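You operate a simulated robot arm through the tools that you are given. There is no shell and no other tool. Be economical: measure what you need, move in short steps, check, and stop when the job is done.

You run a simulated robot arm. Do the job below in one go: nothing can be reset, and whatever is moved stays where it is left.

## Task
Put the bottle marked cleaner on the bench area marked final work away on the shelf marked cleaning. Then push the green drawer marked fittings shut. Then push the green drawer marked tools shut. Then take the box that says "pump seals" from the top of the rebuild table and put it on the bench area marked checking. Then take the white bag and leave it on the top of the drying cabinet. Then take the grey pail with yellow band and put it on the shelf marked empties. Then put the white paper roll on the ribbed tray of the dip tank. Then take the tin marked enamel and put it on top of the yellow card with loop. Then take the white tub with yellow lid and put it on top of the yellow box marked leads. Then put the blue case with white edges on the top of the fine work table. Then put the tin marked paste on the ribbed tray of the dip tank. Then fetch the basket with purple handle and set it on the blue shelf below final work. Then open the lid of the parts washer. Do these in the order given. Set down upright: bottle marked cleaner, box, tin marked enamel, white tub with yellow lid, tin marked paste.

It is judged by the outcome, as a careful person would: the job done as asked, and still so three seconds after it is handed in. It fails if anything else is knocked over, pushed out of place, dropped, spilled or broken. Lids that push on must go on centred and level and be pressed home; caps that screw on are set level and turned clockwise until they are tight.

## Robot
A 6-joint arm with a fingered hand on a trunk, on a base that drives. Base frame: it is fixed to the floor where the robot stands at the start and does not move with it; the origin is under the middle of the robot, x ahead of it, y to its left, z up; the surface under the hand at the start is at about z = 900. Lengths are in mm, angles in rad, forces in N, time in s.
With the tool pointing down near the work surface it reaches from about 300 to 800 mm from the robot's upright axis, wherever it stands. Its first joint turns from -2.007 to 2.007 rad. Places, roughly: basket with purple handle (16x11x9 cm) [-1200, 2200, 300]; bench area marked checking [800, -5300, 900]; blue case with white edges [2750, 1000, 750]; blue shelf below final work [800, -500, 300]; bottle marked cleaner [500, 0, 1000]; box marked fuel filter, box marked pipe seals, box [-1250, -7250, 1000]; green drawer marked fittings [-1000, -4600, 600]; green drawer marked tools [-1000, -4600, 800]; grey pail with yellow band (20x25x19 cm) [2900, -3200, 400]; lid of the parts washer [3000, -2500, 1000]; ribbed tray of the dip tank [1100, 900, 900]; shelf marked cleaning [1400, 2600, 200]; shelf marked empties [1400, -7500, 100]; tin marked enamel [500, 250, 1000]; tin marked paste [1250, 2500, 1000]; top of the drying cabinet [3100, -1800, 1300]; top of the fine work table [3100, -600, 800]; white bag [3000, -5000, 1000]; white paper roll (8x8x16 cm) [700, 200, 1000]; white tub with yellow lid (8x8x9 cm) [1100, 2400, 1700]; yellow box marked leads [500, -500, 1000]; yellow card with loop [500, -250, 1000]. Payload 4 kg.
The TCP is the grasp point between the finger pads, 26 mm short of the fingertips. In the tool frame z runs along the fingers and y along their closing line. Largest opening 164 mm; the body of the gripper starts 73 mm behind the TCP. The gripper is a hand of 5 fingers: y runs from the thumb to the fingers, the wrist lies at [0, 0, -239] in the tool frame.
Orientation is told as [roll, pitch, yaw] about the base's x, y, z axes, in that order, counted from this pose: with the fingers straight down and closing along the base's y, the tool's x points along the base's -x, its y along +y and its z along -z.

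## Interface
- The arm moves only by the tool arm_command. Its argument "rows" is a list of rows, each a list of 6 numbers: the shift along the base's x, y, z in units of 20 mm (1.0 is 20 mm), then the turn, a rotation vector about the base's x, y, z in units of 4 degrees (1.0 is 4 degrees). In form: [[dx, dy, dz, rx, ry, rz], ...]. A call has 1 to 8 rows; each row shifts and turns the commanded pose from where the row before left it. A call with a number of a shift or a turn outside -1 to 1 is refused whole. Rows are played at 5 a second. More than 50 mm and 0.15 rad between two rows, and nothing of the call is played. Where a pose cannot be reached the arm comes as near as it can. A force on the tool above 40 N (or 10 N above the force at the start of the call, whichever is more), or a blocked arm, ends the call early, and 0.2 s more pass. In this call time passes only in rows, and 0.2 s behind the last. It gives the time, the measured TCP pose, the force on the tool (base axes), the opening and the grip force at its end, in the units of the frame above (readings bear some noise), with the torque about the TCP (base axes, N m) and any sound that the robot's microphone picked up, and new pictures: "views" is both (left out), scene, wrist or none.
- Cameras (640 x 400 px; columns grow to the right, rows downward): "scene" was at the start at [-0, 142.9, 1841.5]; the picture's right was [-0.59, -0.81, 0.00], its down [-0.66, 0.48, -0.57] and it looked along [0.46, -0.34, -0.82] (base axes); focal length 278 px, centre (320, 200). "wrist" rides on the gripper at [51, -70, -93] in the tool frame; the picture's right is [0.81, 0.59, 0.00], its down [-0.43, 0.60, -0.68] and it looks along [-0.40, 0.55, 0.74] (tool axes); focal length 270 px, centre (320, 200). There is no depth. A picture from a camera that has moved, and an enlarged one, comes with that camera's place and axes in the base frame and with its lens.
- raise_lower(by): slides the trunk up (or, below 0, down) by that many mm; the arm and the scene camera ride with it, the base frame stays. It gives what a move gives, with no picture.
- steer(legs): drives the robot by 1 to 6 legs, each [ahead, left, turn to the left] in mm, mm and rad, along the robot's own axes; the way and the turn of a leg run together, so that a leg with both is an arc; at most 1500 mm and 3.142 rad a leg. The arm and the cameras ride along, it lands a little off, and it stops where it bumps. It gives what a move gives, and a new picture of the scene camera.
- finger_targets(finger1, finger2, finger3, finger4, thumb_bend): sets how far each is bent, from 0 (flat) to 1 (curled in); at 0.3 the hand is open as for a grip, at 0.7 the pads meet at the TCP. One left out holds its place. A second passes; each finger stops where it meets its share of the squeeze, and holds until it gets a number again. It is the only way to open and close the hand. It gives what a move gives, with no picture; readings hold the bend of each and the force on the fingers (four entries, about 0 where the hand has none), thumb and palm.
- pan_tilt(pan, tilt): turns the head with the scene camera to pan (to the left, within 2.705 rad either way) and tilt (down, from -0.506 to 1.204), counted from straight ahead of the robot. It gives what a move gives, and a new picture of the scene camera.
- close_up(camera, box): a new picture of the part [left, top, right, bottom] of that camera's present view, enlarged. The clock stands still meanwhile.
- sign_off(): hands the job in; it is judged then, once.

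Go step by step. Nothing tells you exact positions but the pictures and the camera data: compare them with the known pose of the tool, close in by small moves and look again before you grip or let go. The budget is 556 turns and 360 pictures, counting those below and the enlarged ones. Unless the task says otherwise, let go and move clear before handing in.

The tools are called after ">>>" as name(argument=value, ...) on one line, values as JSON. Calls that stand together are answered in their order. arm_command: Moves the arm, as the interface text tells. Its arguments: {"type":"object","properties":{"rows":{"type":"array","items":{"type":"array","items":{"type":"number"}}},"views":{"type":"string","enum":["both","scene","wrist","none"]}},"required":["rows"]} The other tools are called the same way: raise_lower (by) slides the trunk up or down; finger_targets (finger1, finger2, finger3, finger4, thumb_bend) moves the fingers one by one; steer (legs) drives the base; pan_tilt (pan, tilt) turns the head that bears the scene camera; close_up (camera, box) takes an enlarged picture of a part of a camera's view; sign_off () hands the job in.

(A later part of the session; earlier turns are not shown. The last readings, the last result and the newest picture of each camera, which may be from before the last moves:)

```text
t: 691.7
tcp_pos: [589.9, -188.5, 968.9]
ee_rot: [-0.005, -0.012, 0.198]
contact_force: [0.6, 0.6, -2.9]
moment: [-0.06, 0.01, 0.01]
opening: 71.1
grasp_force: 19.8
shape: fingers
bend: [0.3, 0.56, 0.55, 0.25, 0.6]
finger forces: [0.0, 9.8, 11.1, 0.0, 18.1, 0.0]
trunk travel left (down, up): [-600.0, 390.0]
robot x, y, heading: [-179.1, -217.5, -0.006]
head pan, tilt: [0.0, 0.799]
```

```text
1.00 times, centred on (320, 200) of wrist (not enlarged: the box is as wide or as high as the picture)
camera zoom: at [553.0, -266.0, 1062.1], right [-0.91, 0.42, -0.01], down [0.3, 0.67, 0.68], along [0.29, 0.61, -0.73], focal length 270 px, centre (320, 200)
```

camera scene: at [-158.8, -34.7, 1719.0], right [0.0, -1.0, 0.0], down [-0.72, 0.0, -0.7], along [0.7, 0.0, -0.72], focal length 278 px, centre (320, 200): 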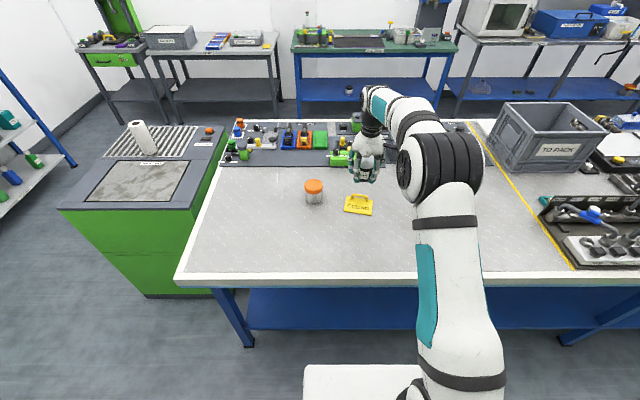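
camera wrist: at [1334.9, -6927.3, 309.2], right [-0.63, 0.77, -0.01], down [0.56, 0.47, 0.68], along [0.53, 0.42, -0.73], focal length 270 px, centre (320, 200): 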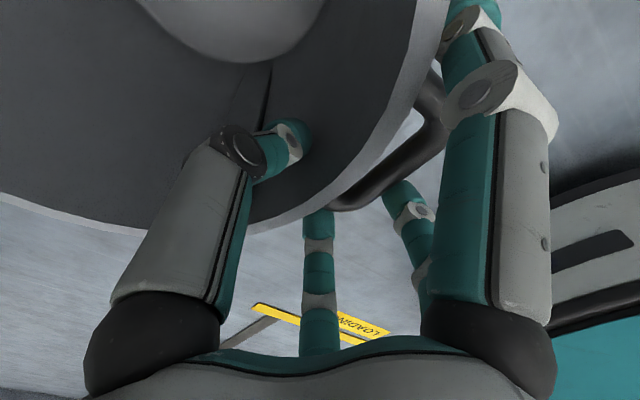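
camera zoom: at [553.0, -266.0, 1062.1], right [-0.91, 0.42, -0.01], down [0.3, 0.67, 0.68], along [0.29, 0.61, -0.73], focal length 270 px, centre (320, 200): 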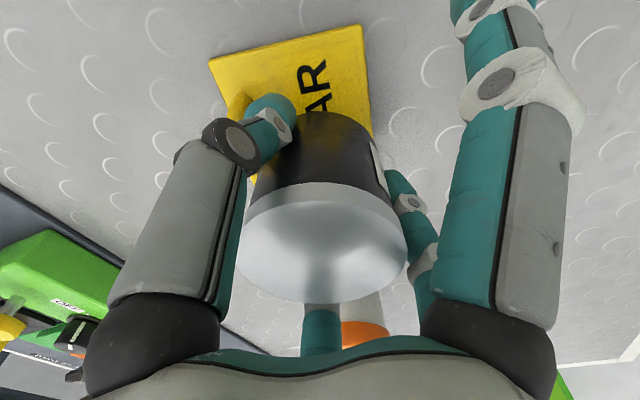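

>>> arm_command(rows=[[-0.35, 0.05, 0, 0, 0, 0]], views="none")

>>> raise_lower(by=-18)

>>> raise_lower(by=-5)

>>> raise_lower(by=-4)

```text
t: 692.1
tcp_pos: [584.2, -186.3, 969.3]
ee_rot: [-0.005, -0.011, 0.194]
contact_force: [0.6, -0.3, -2.2]
moment: [-0.04, 0.01, -0.03]
opening: 70.7
grasp_force: 19.3
shape: fingers
bend: [0.3, 0.56, 0.55, 0.25, 0.6]
finger forces: [0.0, 9.7, 11.2, 0.1, 18.2, 0.0]
trunk travel left (down, up): [-600.0, 390.0]
robot x, y, heading: [-183.3, -218.9, -0.005]
head pan, tilt: [0.0, 0.799]
```

```text
t: 692.8
tcp_pos: [583.5, -187.7, 950.7]
ee_rot: [-0.007, -0.013, 0.197]
contact_force: [0.0, -0.1, -1.7]
moment: [0.01, -0.01, 0.0]
opening: 71.0
grasp_force: 19.5
shape: fingers
bend: [0.3, 0.56, 0.55, 0.25, 0.6]
finger forces: [0.0, 9.8, 11.2, 0.0, 18.1, 0.1]
trunk travel left (down, up): [-582.0, 408.0]
robot x, y, heading: [-177.8, -217.6, -0.008]
head pan, tilt: [0.0, 0.799]
```

```text
t: 693.3
tcp_pos: [584.8, -188.3, 945.2]
ee_rot: [-0.005, -0.009, 0.197]
contact_force: [-1.3, -0.2, -1.0]
moment: [0.0, -0.01, -0.01]
opening: 70.9
grasp_force: 20.0
shape: fingers
bend: [0.3, 0.56, 0.55, 0.25, 0.6]
finger forces: [0.1, 9.7, 11.3, 0.0, 18.1, 0.0]
trunk travel left (down, up): [-577.0, 413.0]
robot x, y, heading: [-179.2, -217.9, -0.001]
head pan, tilt: [0.0, 0.799]
```

```text
t: 693.9
tcp_pos: [583.5, -189.1, 942.7]
ee_rot: [-0.005, -0.013, 0.195]
contact_force: [0.1, -0.5, 1.5]
moment: [0.1, -0.01, 0.01]
opening: 71.0
grasp_force: 19.5
shape: fingers
bend: [0.3, 0.56, 0.55, 0.25, 0.6]
finger forces: [0.2, 9.9, 11.2, 0.0, 18.2, 0.0]
trunk travel left (down, up): [-573.0, 417.0]
robot x, y, heading: [-180.8, -221.6, -0.003]
head pan, tilt: [0.0, 0.799]
```

>>> finger_targets(finger2=0.45, finger3=0.45, thumb_bend=0.48)

>>> finger_targets(finger2=0.32, finger3=0.32, thumb_bend=0.32)

>>> raise_lower(by=200)

>>> close_up(camera="wrist", box=[0, 0, 640, 400])

>>> close_up(camera="scene", box=[300, 140, 420, 230])

```text
t: 694.9
tcp_pos: [583.3, -187.0, 941.6]
ee_rot: [-0.007, -0.012, 0.199]
contact_force: [-0.4, -0.5, -0.2]
moment: [0.01, 0.01, 0.0]
opening: 74.2
grasp_force: 0.1
shape: fingers
bend: [0.3, 0.45, 0.45, 0.25, 0.48]
finger forces: [0.0, 0.1, 0.0, 0.0, 0.0, 0.1]
trunk travel left (down, up): [-573.0, 417.0]
robot x, y, heading: [-179.6, -220.0, -0.002]
head pan, tilt: [0.0, 0.799]
```

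```text
t: 695.9
tcp_pos: [584.2, -187.8, 942.6]
ee_rot: [-0.007, -0.012, 0.196]
contact_force: [0.1, -0.3, 0.0]
moment: [0.02, -0.03, -0.02]
opening: 88.3
grasp_force: 0.0
shape: fingers
bend: [0.3, 0.32, 0.32, 0.25, 0.32]
finger forces: [0.0, 0.1, 0.0, 0.0, 0.0, 0.0]
trunk travel left (down, up): [-573.0, 417.0]
robot x, y, heading: [-182.0, -218.5, -0.004]
head pan, tilt: [0.0, 0.799]
```

```text
t: 698.0
tcp_pos: [582.6, -187.9, 1141.2]
ee_rot: [-0.005, -0.01, 0.196]
contact_force: [-0.4, 0.1, -0.7]
moment: [-0.01, 0.03, 0.0]
opening: 88.3
grasp_force: 0.0
shape: fingers
bend: [0.3, 0.32, 0.32, 0.25, 0.32]
finger forces: [0.1, 0.1, 0.1, 0.0, 0.0, 0.0]
trunk travel left (down, up): [-773.0, 217.0]
robot x, y, heading: [-182.3, -216.8, -0.001]
head pan, tilt: [0.0, 0.799]
```

```text
1.00 times, centred on (320, 200) of wrist (not enlarged: the box is as wide or as high as the picture)
camera zoom: at [546.6, -264.3, 1234.7], right [-0.91, 0.42, -0.01], down [0.3, 0.67, 0.68], along [0.29, 0.61, -0.73], focal length 270 px, centre (320, 200)
```

zoom: 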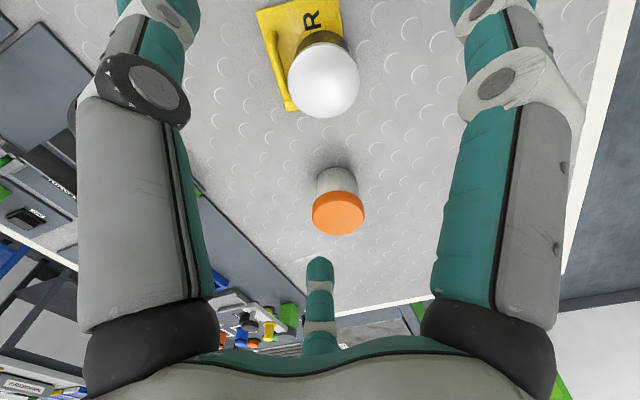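

```text
4.44 times, centred on (360, 185) of scene
camera zoom: at [-158.9, -33.7, 1726.8], right [0.0, -1.0, 0.0], down [-0.72, 0.0, -0.7], along [0.7, 0.0, -0.72], focal length 1234 px, centre (142, 267)
```

zoom: 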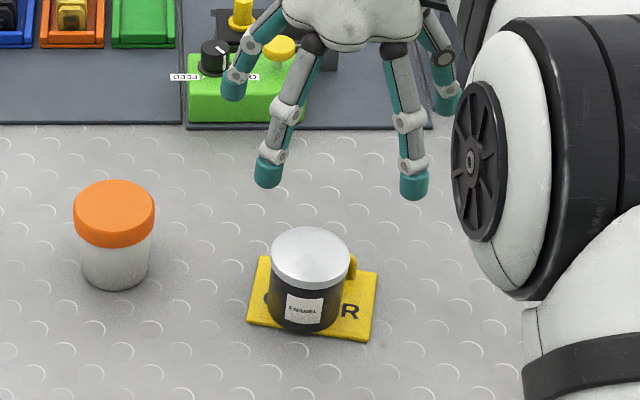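

Enamel tin is on the card. Before fetching the tub I'll nudge the leads box back to where it stood (about 56 mm), pushing gently with closed fingers.

>>> finger_targets(finger1=0.75, finger2=0.75, finger3=0.75, finger4=0.75, thumb_bend=0.75)

>>> steer(legs=[[-150, 0, 0], [0, -322, 0]])

>>> raise_lower(by=-120)

>>> close_up(camera="scene", box=[260, 110, 460, 240])

```text
t: 699.0
tcp_pos: [583.8, -188.6, 1141.7]
ee_rot: [-0.006, -0.013, 0.199]
contact_force: [0.4, -0.2, -1.1]
moment: [-0.02, -0.02, 0.01]
opening: 0.2
grasp_force: 0.1
shape: fingers
bend: [0.67, 0.73, 0.73, 0.67, 0.73]
finger forces: [0.1, 0.1, 0.0, 0.0, 0.1, 0.0]
trunk travel left (down, up): [-773.0, 217.0]
robot x, y, heading: [-181.4, -221.0, -0.002]
head pan, tilt: [0.0, 0.799]
```

```text
t: 702.2
tcp_pos: [428.6, -514.6, 1141.1]
ee_rot: [-0.006, -0.012, 0.196]
contact_force: [-0.4, -0.4, 0.4]
moment: [0.04, 0.0, 0.0]
opening: 0.0
grasp_force: 0.1
shape: fingers
bend: [0.67, 0.73, 0.73, 0.67, 0.73]
finger forces: [0.0, 0.1, 0.0, 0.0, 0.0, 0.0]
trunk travel left (down, up): [-773.0, 217.0]
robot x, y, heading: [-335.0, -547.2, -0.001]
head pan, tilt: [0.0, 0.799]
camera scene: at [-313.3, -362.2, 1727.0], right [0.0, -1.0, 0.0], down [-0.72, 0.0, -0.7], along [0.7, 0.0, -0.72], focal length 278 px, centre (320, 200)
```

scene: 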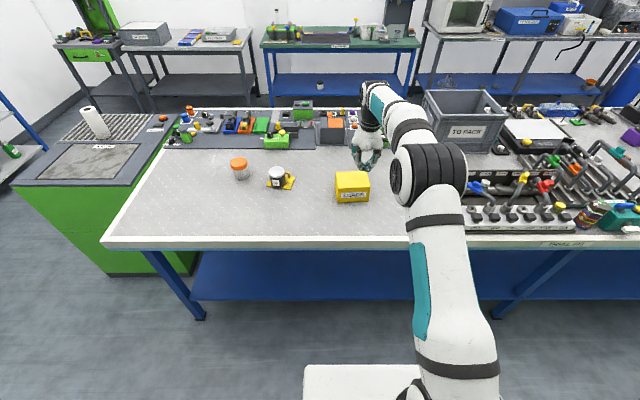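

```text
t: 703.7
tcp_pos: [429.4, -513.7, 1022.3]
ee_rot: [-0.004, -0.012, 0.197]
contact_force: [0.2, -0.2, 0.1]
moment: [0.0, -0.02, -0.01]
opening: 0.0
grasp_force: 0.0
shape: fingers
bend: [0.67, 0.73, 0.73, 0.67, 0.73]
finger forces: [0.1, 0.0, 0.0, 0.0, 0.1, 0.0]
trunk travel left (down, up): [-653.0, 337.0]
robot x, y, heading: [-332.1, -546.9, -0.003]
head pan, tilt: [0.0, 0.799]
```

```text
3.08 times, centred on (360, 175) of scene
camera zoom: at [-313.5, -361.2, 1606.9], right [0.0, -1.0, 0.0], down [-0.72, 0.0, -0.7], along [0.7, 0.0, -0.72], focal length 854 px, centre (197, 277)
```

zoom: 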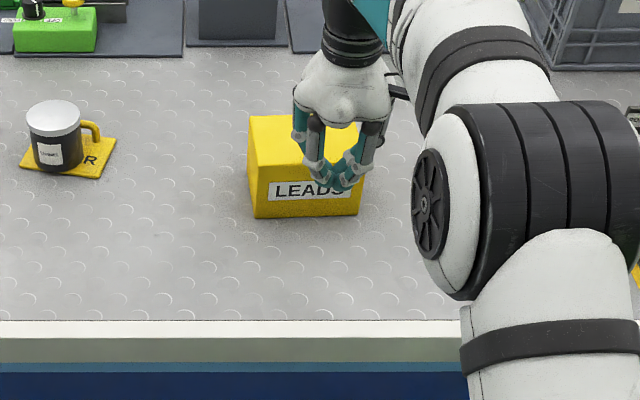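

>>> arm_command(rows=[[-1, 0.4, 0, 0, 0, 0], [-1, 0.4, 0, 0, 0, 0]], views="none")

>>> raise_lower(by=-78)

>>> arm_command(rows=[[1, 0, 0, 0, 0, 0], [1, 0, 0, 0, 0, 0], [0.5, 0, 0, 0, 0, 0]], views="none")

>>> close_up(camera="scene", box=[290, 120, 450, 220])

```text
t: 704.3
tcp_pos: [389.2, -497.4, 1020.1]
ee_rot: [-0.005, -0.013, 0.197]
contact_force: [0.3, 0.3, 0.8]
moment: [0.02, 0.02, 0.0]
opening: 0.0
grasp_force: 0.1
shape: fingers
bend: [0.67, 0.73, 0.73, 0.67, 0.73]
finger forces: [0.0, 0.0, 0.0, 0.0, 0.0, 0.0]
trunk travel left (down, up): [-653.0, 337.0]
robot x, y, heading: [-336.6, -545.7, -0.007]
head pan, tilt: [0.0, 0.799]
```

```text
t: 705.4
tcp_pos: [389.4, -498.4, 942.6]
ee_rot: [-0.005, -0.012, 0.197]
contact_force: [-1.0, 0.3, -0.4]
moment: [0.0, -0.02, 0.0]
opening: 0.0
grasp_force: 0.0
shape: fingers
bend: [0.67, 0.73, 0.73, 0.67, 0.73]
finger forces: [0.0, 0.0, 0.0, 0.1, 0.0, 0.0]
trunk travel left (down, up): [-575.0, 415.0]
robot x, y, heading: [-334.6, -546.2, -0.002]
head pan, tilt: [0.0, 0.799]
```

```text
t: 706.2
tcp_pos: [442.5, -498.1, 941.9]
ee_rot: [-0.004, -0.01, 0.198]
contact_force: [-1.6, -0.6, -0.8]
moment: [-0.05, -0.02, -0.05]
opening: 0.2
grasp_force: 1.0
shape: fingers
bend: [0.67, 0.73, 0.73, 0.67, 0.73]
finger forces: [0.0, 0.0, 0.0, 1.3, 0.0, 0.1]
trunk travel left (down, up): [-575.0, 415.0]
robot x, y, heading: [-340.5, -543.9, -0.0]
head pan, tilt: [0.0, 0.799]
```

```text
4.00 times, centred on (370, 170) of scene
camera zoom: at [-313.3, -361.2, 1528.9], right [0.0, -1.0, 0.0], down [-0.72, 0.0, -0.7], along [0.7, 0.0, -0.72], focal length 1110 px, centre (120, 320)
```

zoom: 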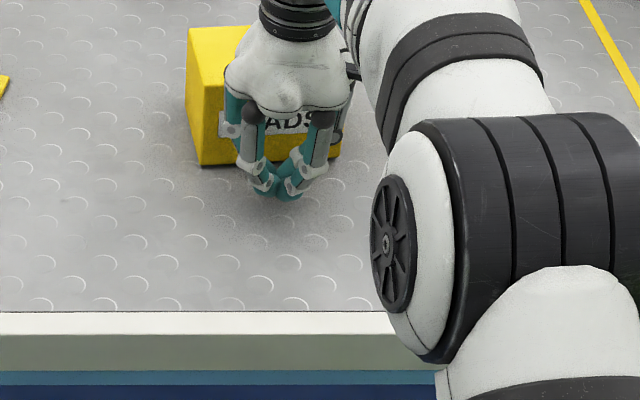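

>>> arm_command(rows=[[0.9, 0, 0, 0, 0, 0], [0.9, 0, 0, 0, 0, 0], [0.9, 0, 0, 0, 0, 0]], views="none")

>>> arm_command(rows=[[-1, 0, 0, 0, 0, 0], [-1, 0, 0, 0, 0, 0]], views="none")

>>> raise_lower(by=300)

>>> close_up(camera="scene", box=[230, 120, 430, 250])

```text
t: 707.0
tcp_pos: [458.0, -501.2, 927.7]
ee_rot: [-0.008, -0.017, 0.197]
contact_force: [-1.7, 0.2, 4.0]
moment: [0.04, -0.04, 0.0]
opening: 0.0
grasp_force: 0.7
shape: fingers
bend: [0.72, 0.73, 0.73, 0.67, 0.73]
finger forces: [0.0, 0.1, 0.0, 1.4, 0.0, 0.1]
out of reach, approached as far as the arm can: row 1, 2, 3
trunk travel left (down, up): [-575.0, 415.0]
robot x, y, heading: [-338.8, -545.7, -0.002]
head pan, tilt: [0.0, 0.799]
```

```text
t: 707.6
tcp_pos: [418.9, -501.8, 928.5]
ee_rot: [-0.006, -0.013, 0.198]
contact_force: [-0.7, 0.0, 5.4]
moment: [0.01, 0.01, 0.02]
opening: 0.0
grasp_force: 0.0
shape: fingers
bend: [0.72, 0.73, 0.73, 0.66, 0.73]
finger forces: [0.1, 0.0, 0.0, 0.0, 0.0, 0.1]
trunk travel left (down, up): [-575.0, 415.0]
robot x, y, heading: [-337.1, -546.9, 0.001]
head pan, tilt: [0.0, 0.799]
```

```text
t: 710.6
tcp_pos: [420.1, -501.3, 1226.7]
ee_rot: [-0.005, -0.009, 0.198]
contact_force: [0.0, -0.4, -0.1]
moment: [0.03, 0.02, 0.04]
opening: 0.0
grasp_force: 0.1
shape: fingers
bend: [0.72, 0.73, 0.73, 0.66, 0.73]
finger forces: [0.0, 0.0, 0.0, 0.0, 0.0, 0.0]
trunk travel left (down, up): [-875.0, 115.0]
robot x, y, heading: [-335.5, -546.0, 0.002]
head pan, tilt: [0.0, 0.799]
```

```text
3.08 times, centred on (330, 185) of scene
camera zoom: at [-313.2, -361.1, 1828.8], right [0.0, -1.0, 0.0], down [-0.72, 0.0, -0.7], along [0.7, 0.0, -0.72], focal length 854 px, centre (289, 246)
```

zoom: 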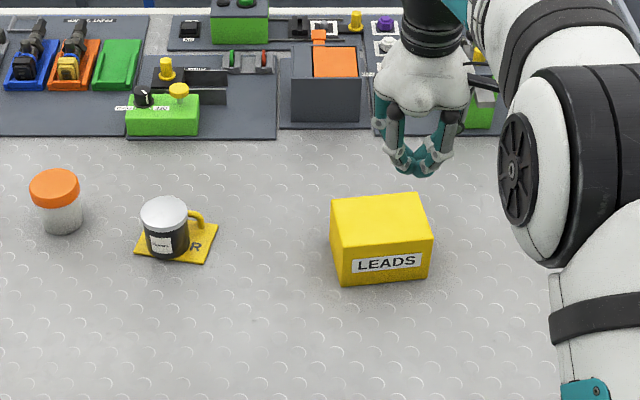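

>>> raise_lower(by=-283)

>>> steer(legs=[[73, 0, 0], [-80, 0, 0]])

>>> raise_lower(by=390)

>>> close_up(camera="scene", box=[230, 120, 430, 250])

```text
t: 713.5
tcp_pos: [419.5, -501.4, 944.2]
ee_rot: [-0.005, -0.012, 0.197]
contact_force: [-0.1, -0.5, 0.3]
moment: [0.01, 0.02, 0.03]
opening: 0.0
grasp_force: 0.1
shape: fingers
bend: [0.72, 0.73, 0.73, 0.66, 0.73]
finger forces: [0.0, 0.0, 0.0, 0.0, 0.0, 0.1]
trunk travel left (down, up): [-592.0, 398.0]
robot x, y, heading: [-332.0, -549.5, -0.005]
head pan, tilt: [0.0, 0.799]
```

```text
t: 715.2
tcp_pos: [411.8, -501.0, 945.2]
ee_rot: [-0.005, -0.013, 0.199]
contact_force: [-0.4, -0.2, -0.4]
moment: [-0.01, -0.01, -0.01]
opening: 0.2
grasp_force: 0.1
shape: fingers
bend: [0.72, 0.73, 0.73, 0.66, 0.73]
finger forces: [0.0, 0.0, 0.0, 0.1, 0.1, 0.0]
trunk travel left (down, up): [-592.0, 398.0]
robot x, y, heading: [-344.5, -547.3, 0.003]
head pan, tilt: [0.0, 0.799]
camera scene: at [-321.7, -361.2, 1545.9], right [0.0, -1.0, 0.0], down [-0.72, 0.0, -0.7], along [0.7, 0.0, -0.72], focal length 278 px, centre (320, 200)
```

scene: 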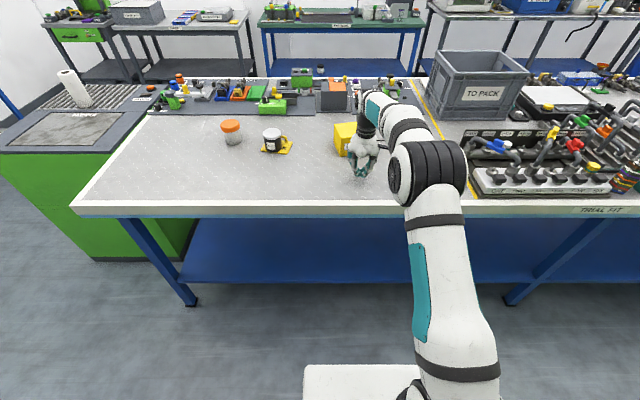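

```text
t: 719.0
tcp_pos: [412.7, -501.6, 1333.8]
ee_rot: [-0.005, -0.011, 0.198]
contact_force: [-0.1, -0.3, -0.6]
moment: [0.02, -0.02, 0.02]
opening: 0.0
grasp_force: 0.1
shape: fingers
bend: [0.72, 0.73, 0.73, 0.66, 0.73]
finger forces: [0.0, 0.0, 0.1, 0.0, 0.1, 0.1]
trunk travel left (down, up): [-982.0, 8.0]
robot x, y, heading: [-345.4, -544.8, 0.0]
head pan, tilt: [0.0, 0.799]
```

```text
3.08 times, centred on (330, 185) of scene
camera zoom: at [-320.4, -361.1, 1935.8], right [0.0, -1.0, 0.0], down [-0.72, 0.0, -0.7], along [0.7, 0.0, -0.72], focal length 854 px, centre (289, 246)
```

zoom: 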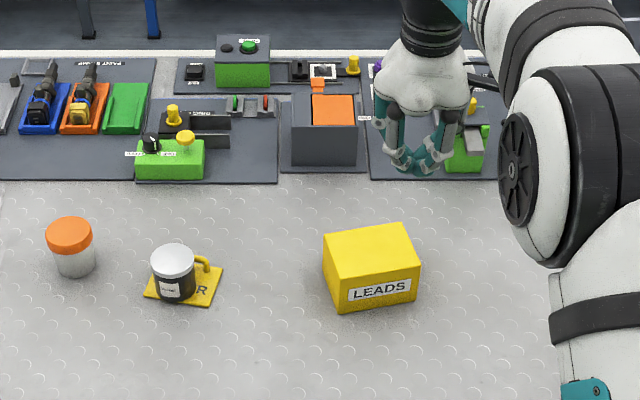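

The box is back near its place. Now for the yellow-lidded tub on the top (spares) shelf: drive over and look.

>>> steer(legs=[[-110, 0, 0], [0, 0, 1.571], [1500, 0, 0], [490, 0, 0], [0, -1500, 0], [0, -110, 0]])

>>> pan_tilt(pan=0.0, tilt=0.3)

```text
t: 737.5
tcp_pos: [570.0, 2126.8, 1332.7]
ee_rot: [-0.006, -0.011, 1.667]
contact_force: [0.7, 0.0, -0.7]
moment: [-0.05, 0.07, 0.02]
opening: 0.0
grasp_force: 0.1
shape: fingers
bend: [0.72, 0.73, 0.73, 0.66, 0.73]
finger forces: [0.0, 0.0, 0.0, 0.0, 0.1, 0.0]
trunk travel left (down, up): [-982.0, 8.0]
robot x, y, heading: [535.1, 1367.1, 1.469]
head pan, tilt: [0.0, 0.799]
stopped in leg 5: the robot was blocked; the commanded pose is now the measured one
camera scene: at [358.1, 1410.6, 1936.1], right [0.99, -0.1, 0.0], down [-0.07, -0.71, -0.7], along [0.07, 0.69, -0.72], focal length 278 px, centre (320, 200)
```

scene: 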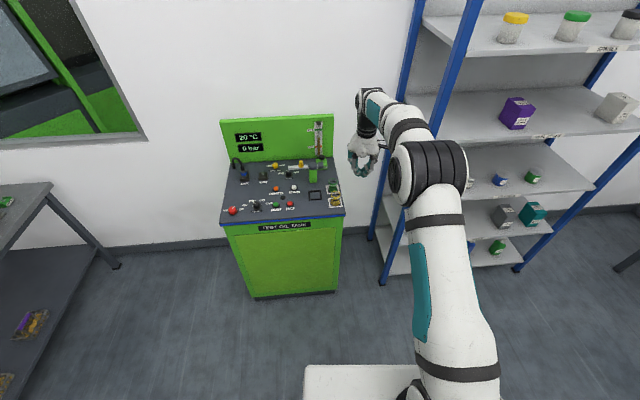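

```text
t: 738.4
tcp_pos: [568.0, 2123.7, 1335.3]
ee_rot: [-0.007, -0.012, 1.668]
contact_force: [0.3, -1.2, -0.2]
moment: [-0.04, 0.01, 0.0]
opening: 0.0
grasp_force: 0.2
shape: fingers
bend: [0.72, 0.73, 0.73, 0.66, 0.73]
finger forces: [0.0, 0.0, 0.0, 0.1, 0.0, 0.0]
trunk travel left (down, up): [-982.0, 8.0]
robot x, y, heading: [535.1, 1363.8, 1.473]
head pan, tilt: [0.0, 0.3]
camera scene: at [356.0, 1420.2, 1980.2], right [0.99, -0.1, 0.0], down [-0.03, -0.3, -0.95], along [0.1, 0.95, -0.3], focal length 278 px, centre (320, 200)
```

scene: 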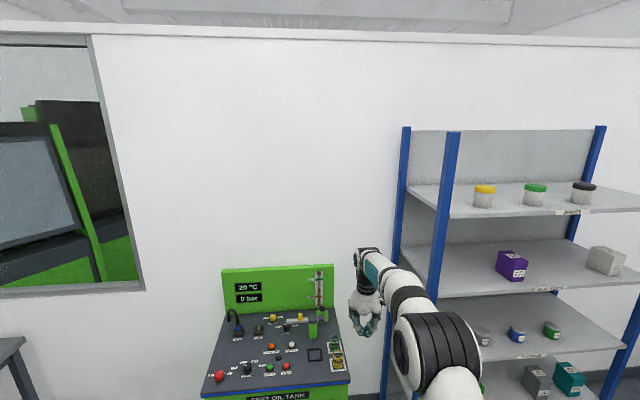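

>>> steer(legs=[[75, 0, 0.098], [0, -625, 0]])

>>> arm_command(rows=[[0, -0.3, 1, 0.8, 0, 0], [0, -0.3, 1, 0.8, 0, 0], [0, -0.3, 1, 0.8, 0, 0], [0, -0.3, 1, 0.8, 0, 0], [0, -0.3, 1, 0.8, 0, 0], [0, -0.3, 1, 0.8, 0, 0], [0, -0.3, 1, 0.8, 0, 0], [0, -0.3, 1, 0.8, 0, 0]], views="none")

>>> arm_command(rows=[[0, 0, 1, 0, 0, 0], [0, 0, 1, 0, 0, 0], [0, 0, 1, 0, 0, 0], [0, 0, 1, 0, 0, 0], [0, 0, 1, 0, 0, 0], [0, 0, 1, 0, 0, 0], [0, 0, 1, 0, 0, 0], [0, 0, 1, 0, 0, 0]], views="none")

>>> arm_command(rows=[[0, 0, 1, 0, 0, 0], [0, 0, 1, 0, 0, 0], [0, 0, 1, 0, 0, 0], [0, 0, 1, 0, 0, 0], [0, 0, 1, 0, 0, 0], [0, 0, 1, 0, 0, 0]], views="scene")

```text
t: 742.5
tcp_pos: [1113.1, 2191.0, 1336.3]
ee_rot: [-0.005, -0.014, 1.748]
contact_force: [0.6, -0.4, 0.1]
moment: [0.02, 0.0, 0.01]
opening: 0.1
grasp_force: 0.1
shape: fingers
bend: [0.72, 0.73, 0.73, 0.66, 0.73]
finger forces: [0.0, 0.0, 0.0, 0.1, 0.0, 0.1]
trunk travel left (down, up): [-982.0, 8.0]
robot x, y, heading: [1142.2, 1434.0, 1.551]
head pan, tilt: [0.0, 0.3]
camera scene: at [960.9, 1471.3, 1980.3], right [1.0, -0.02, 0.0], down [-0.01, -0.3, -0.96], along [0.02, 0.95, -0.3], focal length 278 px, centre (320, 200)
```

scene: 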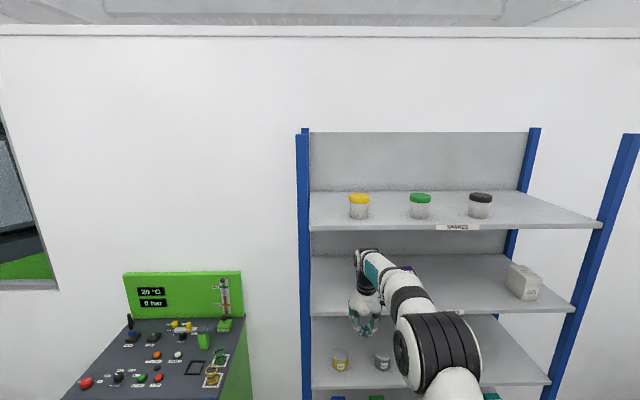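

```text
t: 744.3
tcp_pos: [1116.6, 2140.7, 1496.3]
ee_rot: [-0.091, -0.454, 1.769]
contact_force: [0.6, -0.1, 0.2]
moment: [0.01, 0.01, 0.01]
opening: 0.2
grasp_force: 0.2
shape: fingers
bend: [0.72, 0.73, 0.73, 0.66, 0.73]
finger forces: [0.0, 0.1, 0.0, 0.0, 0.1, 0.0]
trunk travel left (down, up): [-982.0, 8.0]
robot x, y, heading: [1140.4, 1434.6, 1.553]
head pan, tilt: [0.0, 0.3]
```

```text
t: 746.1
tcp_pos: [1112.0, 2142.8, 1653.7]
ee_rot: [-0.09, -0.453, 1.77]
contact_force: [-0.3, -0.1, -0.2]
moment: [0.02, 0.01, 0.0]
opening: 0.0
grasp_force: 0.0
shape: fingers
bend: [0.72, 0.73, 0.73, 0.66, 0.73]
finger forces: [0.0, 0.1, 0.0, 0.0, 0.1, 0.0]
trunk travel left (down, up): [-982.0, 8.0]
robot x, y, heading: [1144.9, 1432.3, 1.553]
head pan, tilt: [0.0, 0.3]
```

```text
t: 747.5
tcp_pos: [1117.4, 2116.6, 1724.9]
ee_rot: [-0.093, -0.462, 1.77]
contact_force: [0.3, -0.4, 0.0]
moment: [0.0, 0.02, -0.03]
opening: 0.1
grasp_force: 0.0
shape: fingers
bend: [0.72, 0.73, 0.73, 0.66, 0.73]
finger forces: [0.1, 0.1, 0.0, 0.1, 0.1, 0.1]
out of reach, approached as far as the arm can: row 4, 5, 6
trunk travel left (down, up): [-982.0, 8.0]
robot x, y, heading: [1144.4, 1433.3, 1.554]
head pan, tilt: [0.0, 0.3]
camera scene: at [960.3, 1470.2, 1980.2], right [1.0, -0.02, 0.0], down [-0.01, -0.3, -0.96], along [0.02, 0.96, -0.3], focal length 278 px, centre (320, 200)
```

scene: 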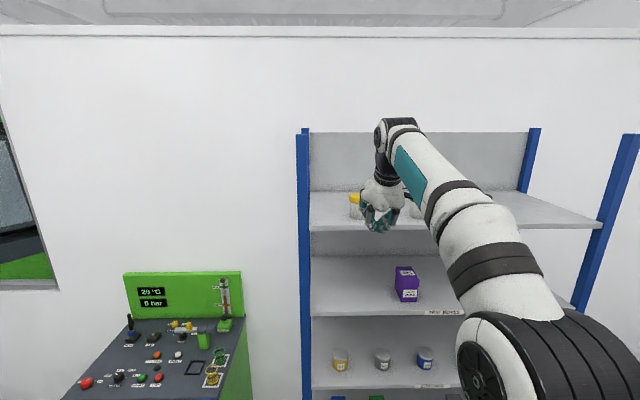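

>>> arm_command(rows=[[0, -1, 0, 0, 0, 0], [0, -1, 0.3, 0, 0, 0], [0, -1, 0.5, 0, 0, 0], [0, -1, 0.7, 0, 0, 0], [0, -1, 1, 0, 0, 0], [0, -1, 1, 0, 0, 0], [0, -0.5, 1, 0, 0, 0]], views="none")

>>> finger_targets(finger1=0.3, finger2=0.3, finger3=0.3, finger4=0.3, thumb_bend=0.3)

```text
t: 749.1
tcp_pos: [1119.5, 1983.9, 1755.7]
ee_rot: [-0.092, -0.463, 1.769]
contact_force: [-0.3, 0.2, -0.8]
moment: [0.0, 0.03, -0.02]
opening: 0.0
grasp_force: 0.0
shape: fingers
bend: [0.72, 0.73, 0.73, 0.66, 0.73]
finger forces: [0.1, 0.0, 0.1, 0.0, 0.0, 0.0]
out of reach, approached as far as the arm can: row 4, 5, 6, 7
trunk travel left (down, up): [-982.0, 8.0]
robot x, y, heading: [1148.0, 1434.6, 1.546]
head pan, tilt: [0.0, 0.3]
```

```text
t: 750.1
tcp_pos: [1118.0, 1982.1, 1754.2]
ee_rot: [-0.093, -0.463, 1.769]
contact_force: [-0.1, -0.5, -0.5]
moment: [0.0, -0.03, -0.02]
opening: 90.5
grasp_force: 0.0
shape: fingers
bend: [0.3, 0.3, 0.3, 0.3, 0.3]
finger forces: [0.0, 0.1, 0.0, 0.0, 0.0, 0.0]
trunk travel left (down, up): [-982.0, 8.0]
robot x, y, heading: [1144.6, 1435.1, 1.55]
head pan, tilt: [0.0, 0.3]
```

>>> steer(legs=[[440, 0, 0.018]])

>>> close_up(camera="wrist", box=[0, 0, 640, 400])

>>> close_up(camera="scene", box=[260, 80, 500, 260])

```text
t: 752.7
tcp_pos: [1111.5, 2406.8, 1755.7]
ee_rot: [-0.093, -0.46, 1.79]
contact_force: [0.2, 0.8, 0.2]
moment: [-0.04, 0.02, 0.01]
opening: 90.7
grasp_force: 0.0
shape: fingers
bend: [0.3, 0.3, 0.3, 0.3, 0.3]
finger forces: [0.1, 0.1, 0.0, 0.0, 0.0, 0.0]
trunk travel left (down, up): [-982.0, 8.0]
robot x, y, heading: [1147.7, 1857.2, 1.568]
head pan, tilt: [0.0, 0.3]
camera scene: at [963.7, 1890.0, 1980.2], right [1.0, 0.0, 0.0], down [0.0, -0.3, -0.96], along [0.0, 0.96, -0.3], focal length 278 px, centre (320, 200)
```

scene: 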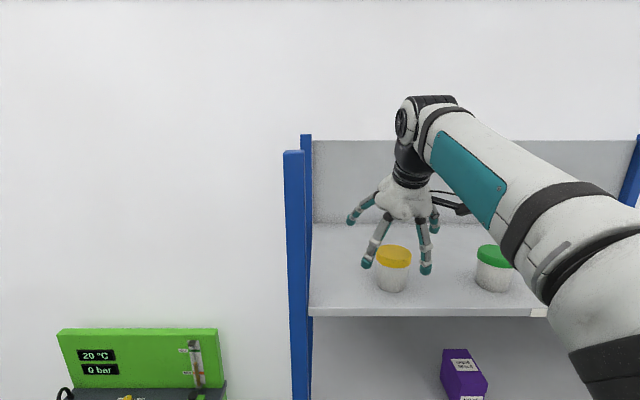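

```text
1.00 times, centred on (320, 200) of wrist (not enlarged: the box is as wide or as high as the picture)
camera zoom: at [1190.0, 2332.3, 1822.1], right [-0.42, -0.81, -0.41], down [-0.66, -0.03, 0.75], along [-0.62, 0.58, -0.52], focal length 270 px, centre (320, 200)
```

zoom: 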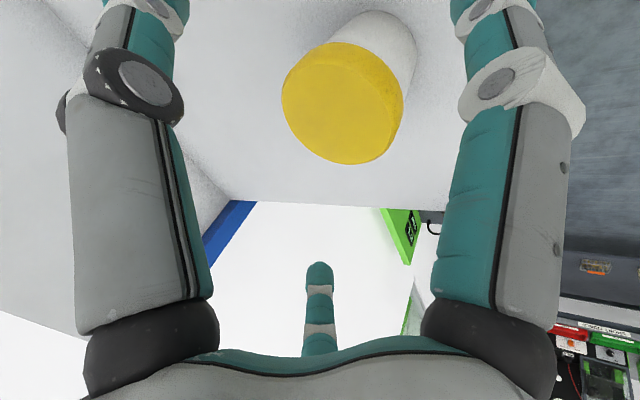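

```text
2.22 times, centred on (380, 170) of scene
camera zoom: at [963.7, 1890.0, 1980.2], right [1.0, 0.0, 0.0], down [0.0, -0.3, -0.96], along [0.0, 0.96, -0.3], focal length 617 px, centre (187, 267)
```

zoom: 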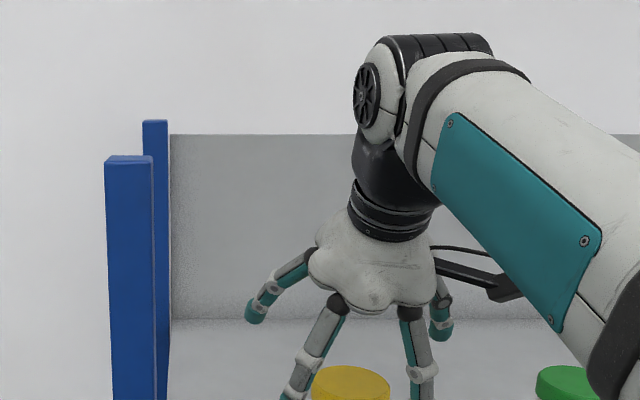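

>>> arm_command(rows=[[0.5, 0.6, -0.5, 0, 0, 0], [0, 0.5, -0.8, 0, 0, 0]], views="wrist")

>>> close_up(camera="scene", box=[330, 180, 490, 310])

```text
t: 753.3
tcp_pos: [1122.0, 2426.7, 1728.6]
ee_rot: [-0.092, -0.462, 1.791]
contact_force: [0.1, -0.6, -0.3]
moment: [0.01, -0.02, -0.01]
opening: 90.3
grasp_force: 0.1
shape: fingers
bend: [0.3, 0.3, 0.3, 0.3, 0.3]
finger forces: [0.1, 0.1, 0.1, 0.1, 0.0, 0.0]
trunk travel left (down, up): [-982.0, 8.0]
robot x, y, heading: [1148.7, 1856.2, 1.573]
head pan, tilt: [0.0, 0.3]
camera wrist: at [1200.7, 2354.2, 1796.3], right [-0.42, -0.81, -0.41], down [-0.66, -0.03, 0.75], along [-0.62, 0.58, -0.52], focal length 270 px, centre (320, 200)
```

wrist: 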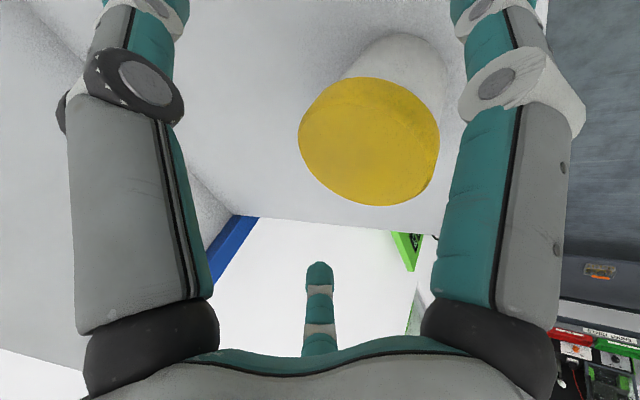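

```text
3.08 times, centred on (410, 245) of scene
camera zoom: at [963.4, 1890.3, 1980.2], right [1.0, 0.0, 0.0], down [0.0, -0.3, -0.96], along [0.0, 0.96, -0.3], focal length 854 px, centre (43, 62)
```

zoom: 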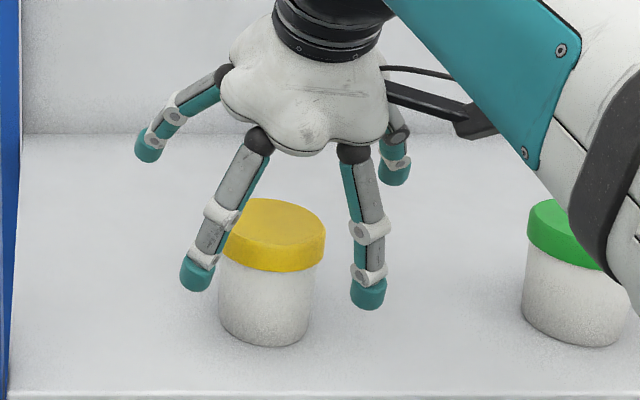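

>>> arm_command(rows=[[0, -0.5, -0.6, 0, 0, 0], [0, 0, -0.9, 0, 0, 0], [0, 0, -0.9, 0, 0, 0]], views="wrist")

>>> close_up(camera="scene", box=[330, 180, 490, 310])

```text
t: 754.1
tcp_pos: [1122.2, 2416.9, 1681.2]
ee_rot: [-0.094, -0.463, 1.791]
contact_force: [0.2, 0.2, -0.6]
moment: [0.0, -0.03, 0.0]
opening: 90.3
grasp_force: 0.0
shape: fingers
bend: [0.3, 0.3, 0.3, 0.3, 0.3]
finger forces: [0.1, 0.1, 0.0, 0.0, 0.1, 0.0]
trunk travel left (down, up): [-982.0, 8.0]
robot x, y, heading: [1149.3, 1855.2, 1.565]
head pan, tilt: [0.0, 0.3]
camera wrist: at [1200.0, 2343.0, 1748.8], right [-0.42, -0.81, -0.41], down [-0.66, -0.04, 0.75], along [-0.62, 0.58, -0.52], focal length 270 px, centre (320, 200)
```

wrist: 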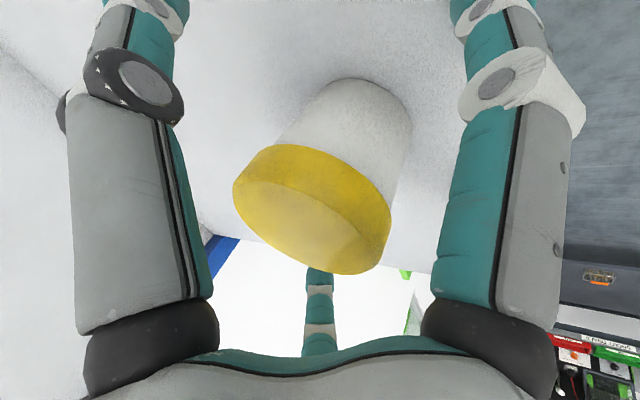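

```text
3.08 times, centred on (410, 245) of scene
camera zoom: at [963.8, 1889.2, 1980.3], right [1.0, 0.0, 0.0], down [0.0, -0.3, -0.96], along [0.0, 0.96, -0.3], focal length 854 px, centre (43, 62)
```

zoom: 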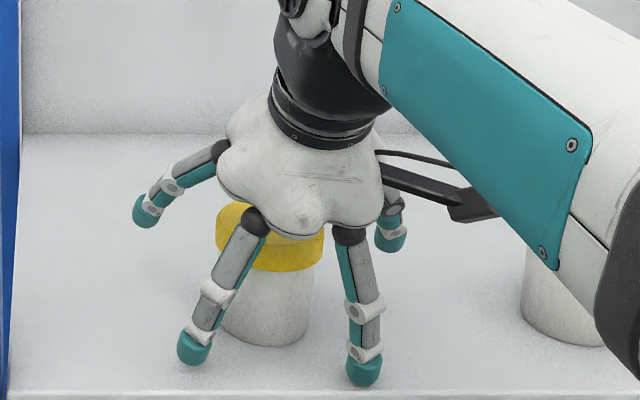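

>>> arm_command(rows=[[0, 0, -0.7, 0, 0, 0]], views="none")

>>> finger_targets(finger1=0.5, finger2=0.55, finger3=0.55, finger4=0.5, thumb_bend=0.55)

>>> close_up(camera="wrist", box=[0, 0, 640, 400])

```text
t: 754.5
tcp_pos: [1119.9, 2415.5, 1680.5]
ee_rot: [-0.098, -0.482, 1.793]
contact_force: [-4.1, -2.7, 19.5]
moment: [-1.47, -0.62, -0.32]
opening: 92.2
grasp_force: 9.7
shape: fingers
bend: [0.28, 0.3, 0.3, 0.3, 0.3]
finger forces: [19.3, 0.0, 0.0, 0.0, 0.1, 0.0]
trunk travel left (down, up): [-982.0, 8.0]
robot x, y, heading: [1147.6, 1855.9, 1.574]
head pan, tilt: [0.0, 0.3]
stopped in row 1: the force on the tool passed its limit at 50 N (the readings are from after the stop); the commanded pose is now the measured one
```

```text
t: 755.5
tcp_pos: [1120.3, 2416.5, 1678.8]
ee_rot: [-0.097, -0.478, 1.793]
contact_force: [-0.5, 0.7, 0.1]
moment: [-0.01, -0.01, -0.02]
opening: 37.7
grasp_force: 0.9
shape: fingers
bend: [0.5, 0.53, 0.55, 0.49, 0.54]
finger forces: [0.0, 1.4, 0.2, 0.5, 1.1, 0.1]
trunk travel left (down, up): [-982.0, 8.0]
robot x, y, heading: [1147.1, 1855.7, 1.569]
head pan, tilt: [0.0, 0.3]
```

```text
1.00 times, centred on (320, 200) of wrist (not enlarged: the box is as wide or as high as the picture)
camera zoom: at [1199.8, 2343.2, 1744.1], right [-0.42, -0.8, -0.42], down [-0.66, -0.05, 0.75], along [-0.62, 0.59, -0.51], focal length 270 px, centre (320, 200)
```

zoom: 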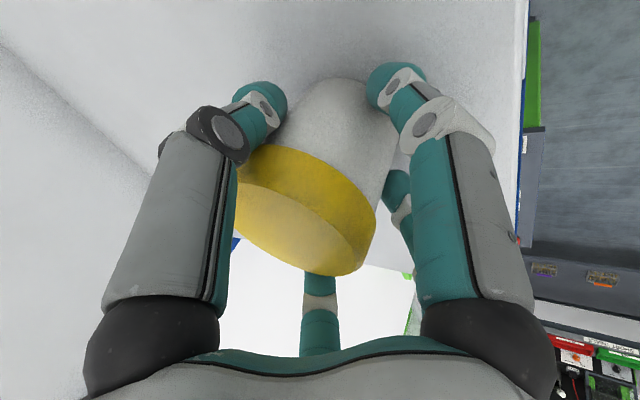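

>>> finger_targets(finger1=0.6, finger2=0.63, finger3=0.66, finger4=0.57, thumb_bend=0.66)

>>> arm_command(rows=[[0, 0, 0.5, 0, 0, 0], [0, 0, 0.5, 0, 0, 0], [0, 0, 0.5, 0, 0, 0]], views="wrist")

>>> close_up(camera="scene", box=[330, 180, 490, 310])

```text
t: 756.5
tcp_pos: [1121.1, 2416.3, 1679.9]
ee_rot: [-0.097, -0.478, 1.795]
contact_force: [1.4, 0.0, 5.1]
moment: [-0.1, -0.01, 0.03]
opening: 33.6
grasp_force: 24.5
shape: fingers
bend: [0.53, 0.55, 0.57, 0.52, 0.58]
finger forces: [7.0, 8.6, 11.2, 6.3, 16.1, 0.0]
trunk travel left (down, up): [-982.0, 8.0]
robot x, y, heading: [1149.9, 1852.6, 1.568]
head pan, tilt: [0.0, 0.3]
```

```text
t: 757.2
tcp_pos: [1121.0, 2416.1, 1709.0]
ee_rot: [-0.097, -0.477, 1.794]
contact_force: [0.5, -1.0, -1.6]
moment: [0.01, -0.04, 0.01]
opening: 33.4
grasp_force: 23.2
shape: fingers
bend: [0.53, 0.55, 0.57, 0.52, 0.58]
finger forces: [6.2, 8.2, 11.6, 5.4, 15.9, 0.1]
trunk travel left (down, up): [-982.0, 8.0]
robot x, y, heading: [1146.3, 1855.1, 1.575]
head pan, tilt: [0.0, 0.3]
camera wrist: at [1200.0, 2342.0, 1774.4], right [-0.42, -0.8, -0.42], down [-0.66, -0.05, 0.75], along [-0.62, 0.59, -0.51], focal length 270 px, centre (320, 200)
```

wrist: 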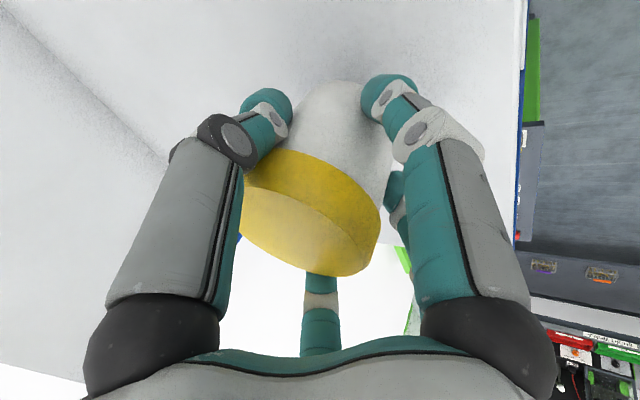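

```text
3.08 times, centred on (410, 245) of scene
camera zoom: at [963.6, 1889.8, 1980.2], right [1.0, 0.0, 0.0], down [0.0, -0.3, -0.96], along [0.0, 0.96, -0.3], focal length 854 px, centre (43, 62)
```

zoom: 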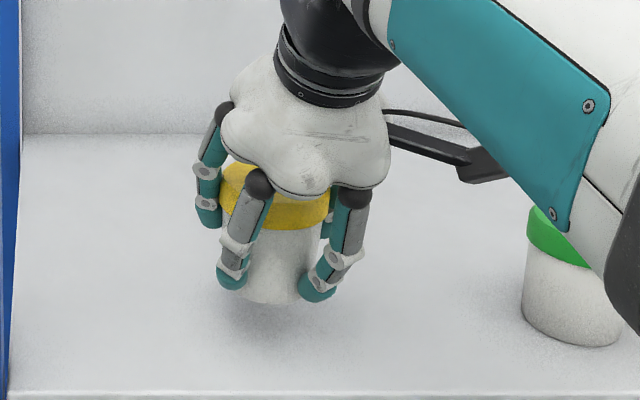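

>>> arm_command(rows=[[0, 0, 0.9, 0, 0, 0], [0, -0.3, 0.9, 0, 0, 0]], views="none")

>>> steer(legs=[[-400, 0, 0], [0, 1400, 0]])

```text
t: 757.9
tcp_pos: [1123.0, 2410.2, 1745.0]
ee_rot: [-0.097, -0.479, 1.793]
contact_force: [-0.2, -0.4, -1.4]
moment: [-0.02, 0.02, 0.01]
opening: 33.5
grasp_force: 23.5
shape: fingers
bend: [0.53, 0.55, 0.57, 0.52, 0.58]
finger forces: [6.2, 8.1, 11.6, 5.4, 15.9, 0.0]
trunk travel left (down, up): [-982.0, 8.0]
robot x, y, heading: [1145.8, 1855.8, 1.572]
head pan, tilt: [0.0, 0.3]
```

```text
t: 766.8
tcp_pos: [-233.9, 2034.0, 1745.2]
ee_rot: [-0.096, -0.48, 1.768]
contact_force: [0.2, -0.4, -1.7]
moment: [0.01, -0.03, -0.03]
opening: 33.6
grasp_force: 24.0
shape: fingers
bend: [0.53, 0.55, 0.57, 0.52, 0.58]
finger forces: [6.1, 8.1, 11.7, 5.4, 15.9, 0.1]
trunk travel left (down, up): [-982.0, 8.0]
robot x, y, heading: [-221.0, 1475.9, 1.543]
head pan, tilt: [0.0, 0.3]
camera scene: at [-405.7, 1516.0, 1980.2], right [1.0, -0.02, 0.0], down [-0.01, -0.3, -0.96], along [0.02, 0.95, -0.3], focal length 278 px, centre (320, 200)
```

scene: 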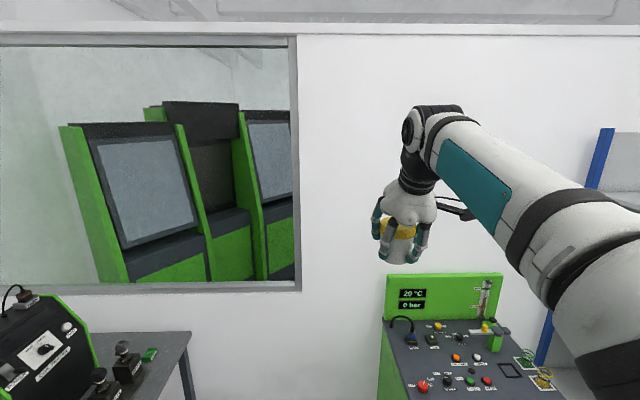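

>>> steer(legs=[[0, 180, 0.028], [-1500, 0, 0], [-530, 0, 0], [0, 0, -1.571]])

>>> arm_command(rows=[[0.4, 0, -1, 0, 0, 0], [0.4, 0, -1, 0, 0, 0], [0.4, 0, -1, 0, 0, 0], [0.4, 0, -1, 0, 0, 0], [0.4, 0, -1, 0, 0, 0], [0.4, 0, -1, 0, 0, 0], [0.4, 0, -1, 0, 0, 0], [0.4, 0, -1, 0, 0, 0]], views="none")

>>> arm_command(rows=[[0.4, 0, -1, 0, 0, 0], [0.4, 0, -1, 0, 0, 0], [0.4, 0, -1, 0, 0, 0], [0.4, 0, -1, 0, 0, 0], [0.4, 0, -1, 0, 0, 0], [0.4, 0, -1, 0, 0, 0], [0.4, 0, -1, 0, 0, 0], [0.4, 0, -1, 0, 0, 0]], views="none")

>>> pan_tilt(pan=0.0, tilt=0.8)

```text
t: 781.7
tcp_pos: [197.2, -476.7, 1744.8]
ee_rot: [-0.097, -0.476, 0.272]
contact_force: [-0.4, 0.4, -1.7]
moment: [0.0, 0.03, -0.02]
opening: 33.1
grasp_force: 23.4
shape: fingers
bend: [0.54, 0.55, 0.57, 0.52, 0.58]
finger forces: [6.0, 8.0, 11.6, 5.3, 15.7, 0.0]
trunk travel left (down, up): [-982.0, 8.0]
robot x, y, heading: [-353.8, -530.9, 0.047]
head pan, tilt: [0.0, 0.3]
camera scene: at [-328.9, -341.9, 1980.2], right [0.05, -1.0, 0.0], down [-0.3, -0.01, -0.96], along [0.95, 0.05, -0.3], focal length 278 px, centre (320, 200)
```

scene: 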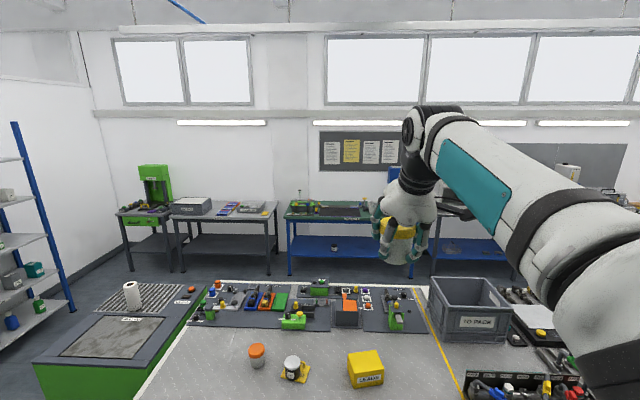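

```text
t: 783.5
tcp_pos: [261.7, -476.4, 1584.1]
ee_rot: [-0.095, -0.478, 0.27]
contact_force: [0.4, 0.6, -0.6]
moment: [0.01, 0.05, 0.01]
opening: 33.5
grasp_force: 23.0
shape: fingers
bend: [0.54, 0.55, 0.57, 0.52, 0.58]
finger forces: [6.0, 8.0, 11.7, 5.3, 15.8, 0.0]
trunk travel left (down, up): [-982.0, 8.0]
robot x, y, heading: [-357.9, -528.9, 0.049]
head pan, tilt: [0.0, 0.3]
```

```text
t: 785.3
tcp_pos: [325.7, -478.5, 1424.3]
ee_rot: [-0.096, -0.476, 0.271]
contact_force: [0.5, -0.1, -1.9]
moment: [0.0, 0.04, -0.01]
opening: 33.5
grasp_force: 23.6
shape: fingers
bend: [0.54, 0.55, 0.57, 0.52, 0.58]
finger forces: [6.0, 8.0, 11.7, 5.3, 15.8, 0.0]
trunk travel left (down, up): [-982.0, 8.0]
robot x, y, heading: [-357.9, -530.7, 0.046]
head pan, tilt: [0.0, 0.3]
```

```text
t: 786.2
tcp_pos: [325.3, -477.7, 1424.5]
ee_rot: [-0.096, -0.478, 0.271]
contact_force: [-0.3, 0.3, -2.1]
moment: [-0.01, 0.02, -0.03]
opening: 33.2
grasp_force: 23.8
shape: fingers
bend: [0.54, 0.55, 0.57, 0.52, 0.58]
finger forces: [6.1, 8.0, 11.6, 5.1, 15.7, 0.0]
trunk travel left (down, up): [-982.0, 8.0]
robot x, y, heading: [-352.6, -530.7, 0.042]
head pan, tilt: [0.0, 0.799]
camera scene: at [-341.2, -342.5, 1935.9], right [0.05, -1.0, 0.0], down [-0.72, -0.03, -0.7], along [0.7, 0.03, -0.72], focal length 278 px, centre (320, 200)
```

scene: 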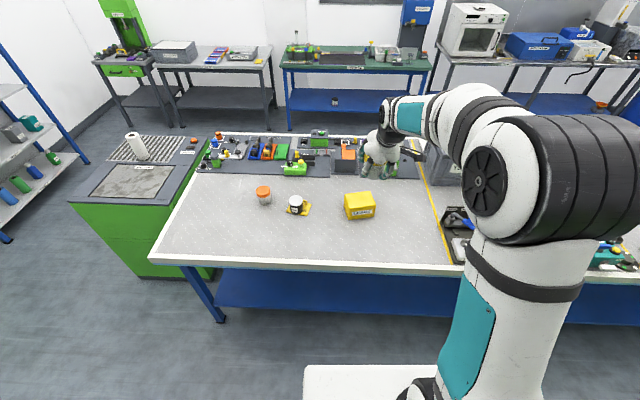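

>>> close_up(camera="scene", box=[300, 160, 420, 235])

```text
5.33 times, centred on (360, 198) of scene
camera zoom: at [-341.2, -342.5, 1935.9], right [0.05, -1.0, 0.0], down [-0.72, -0.03, -0.7], along [0.7, 0.03, -0.72], focal length 1480 px, centre (107, 213)
```

zoom: 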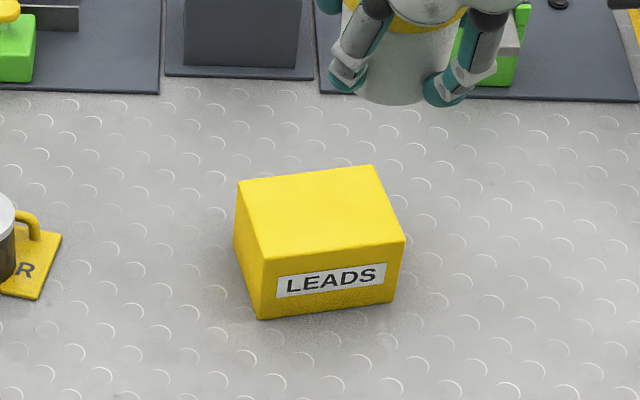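

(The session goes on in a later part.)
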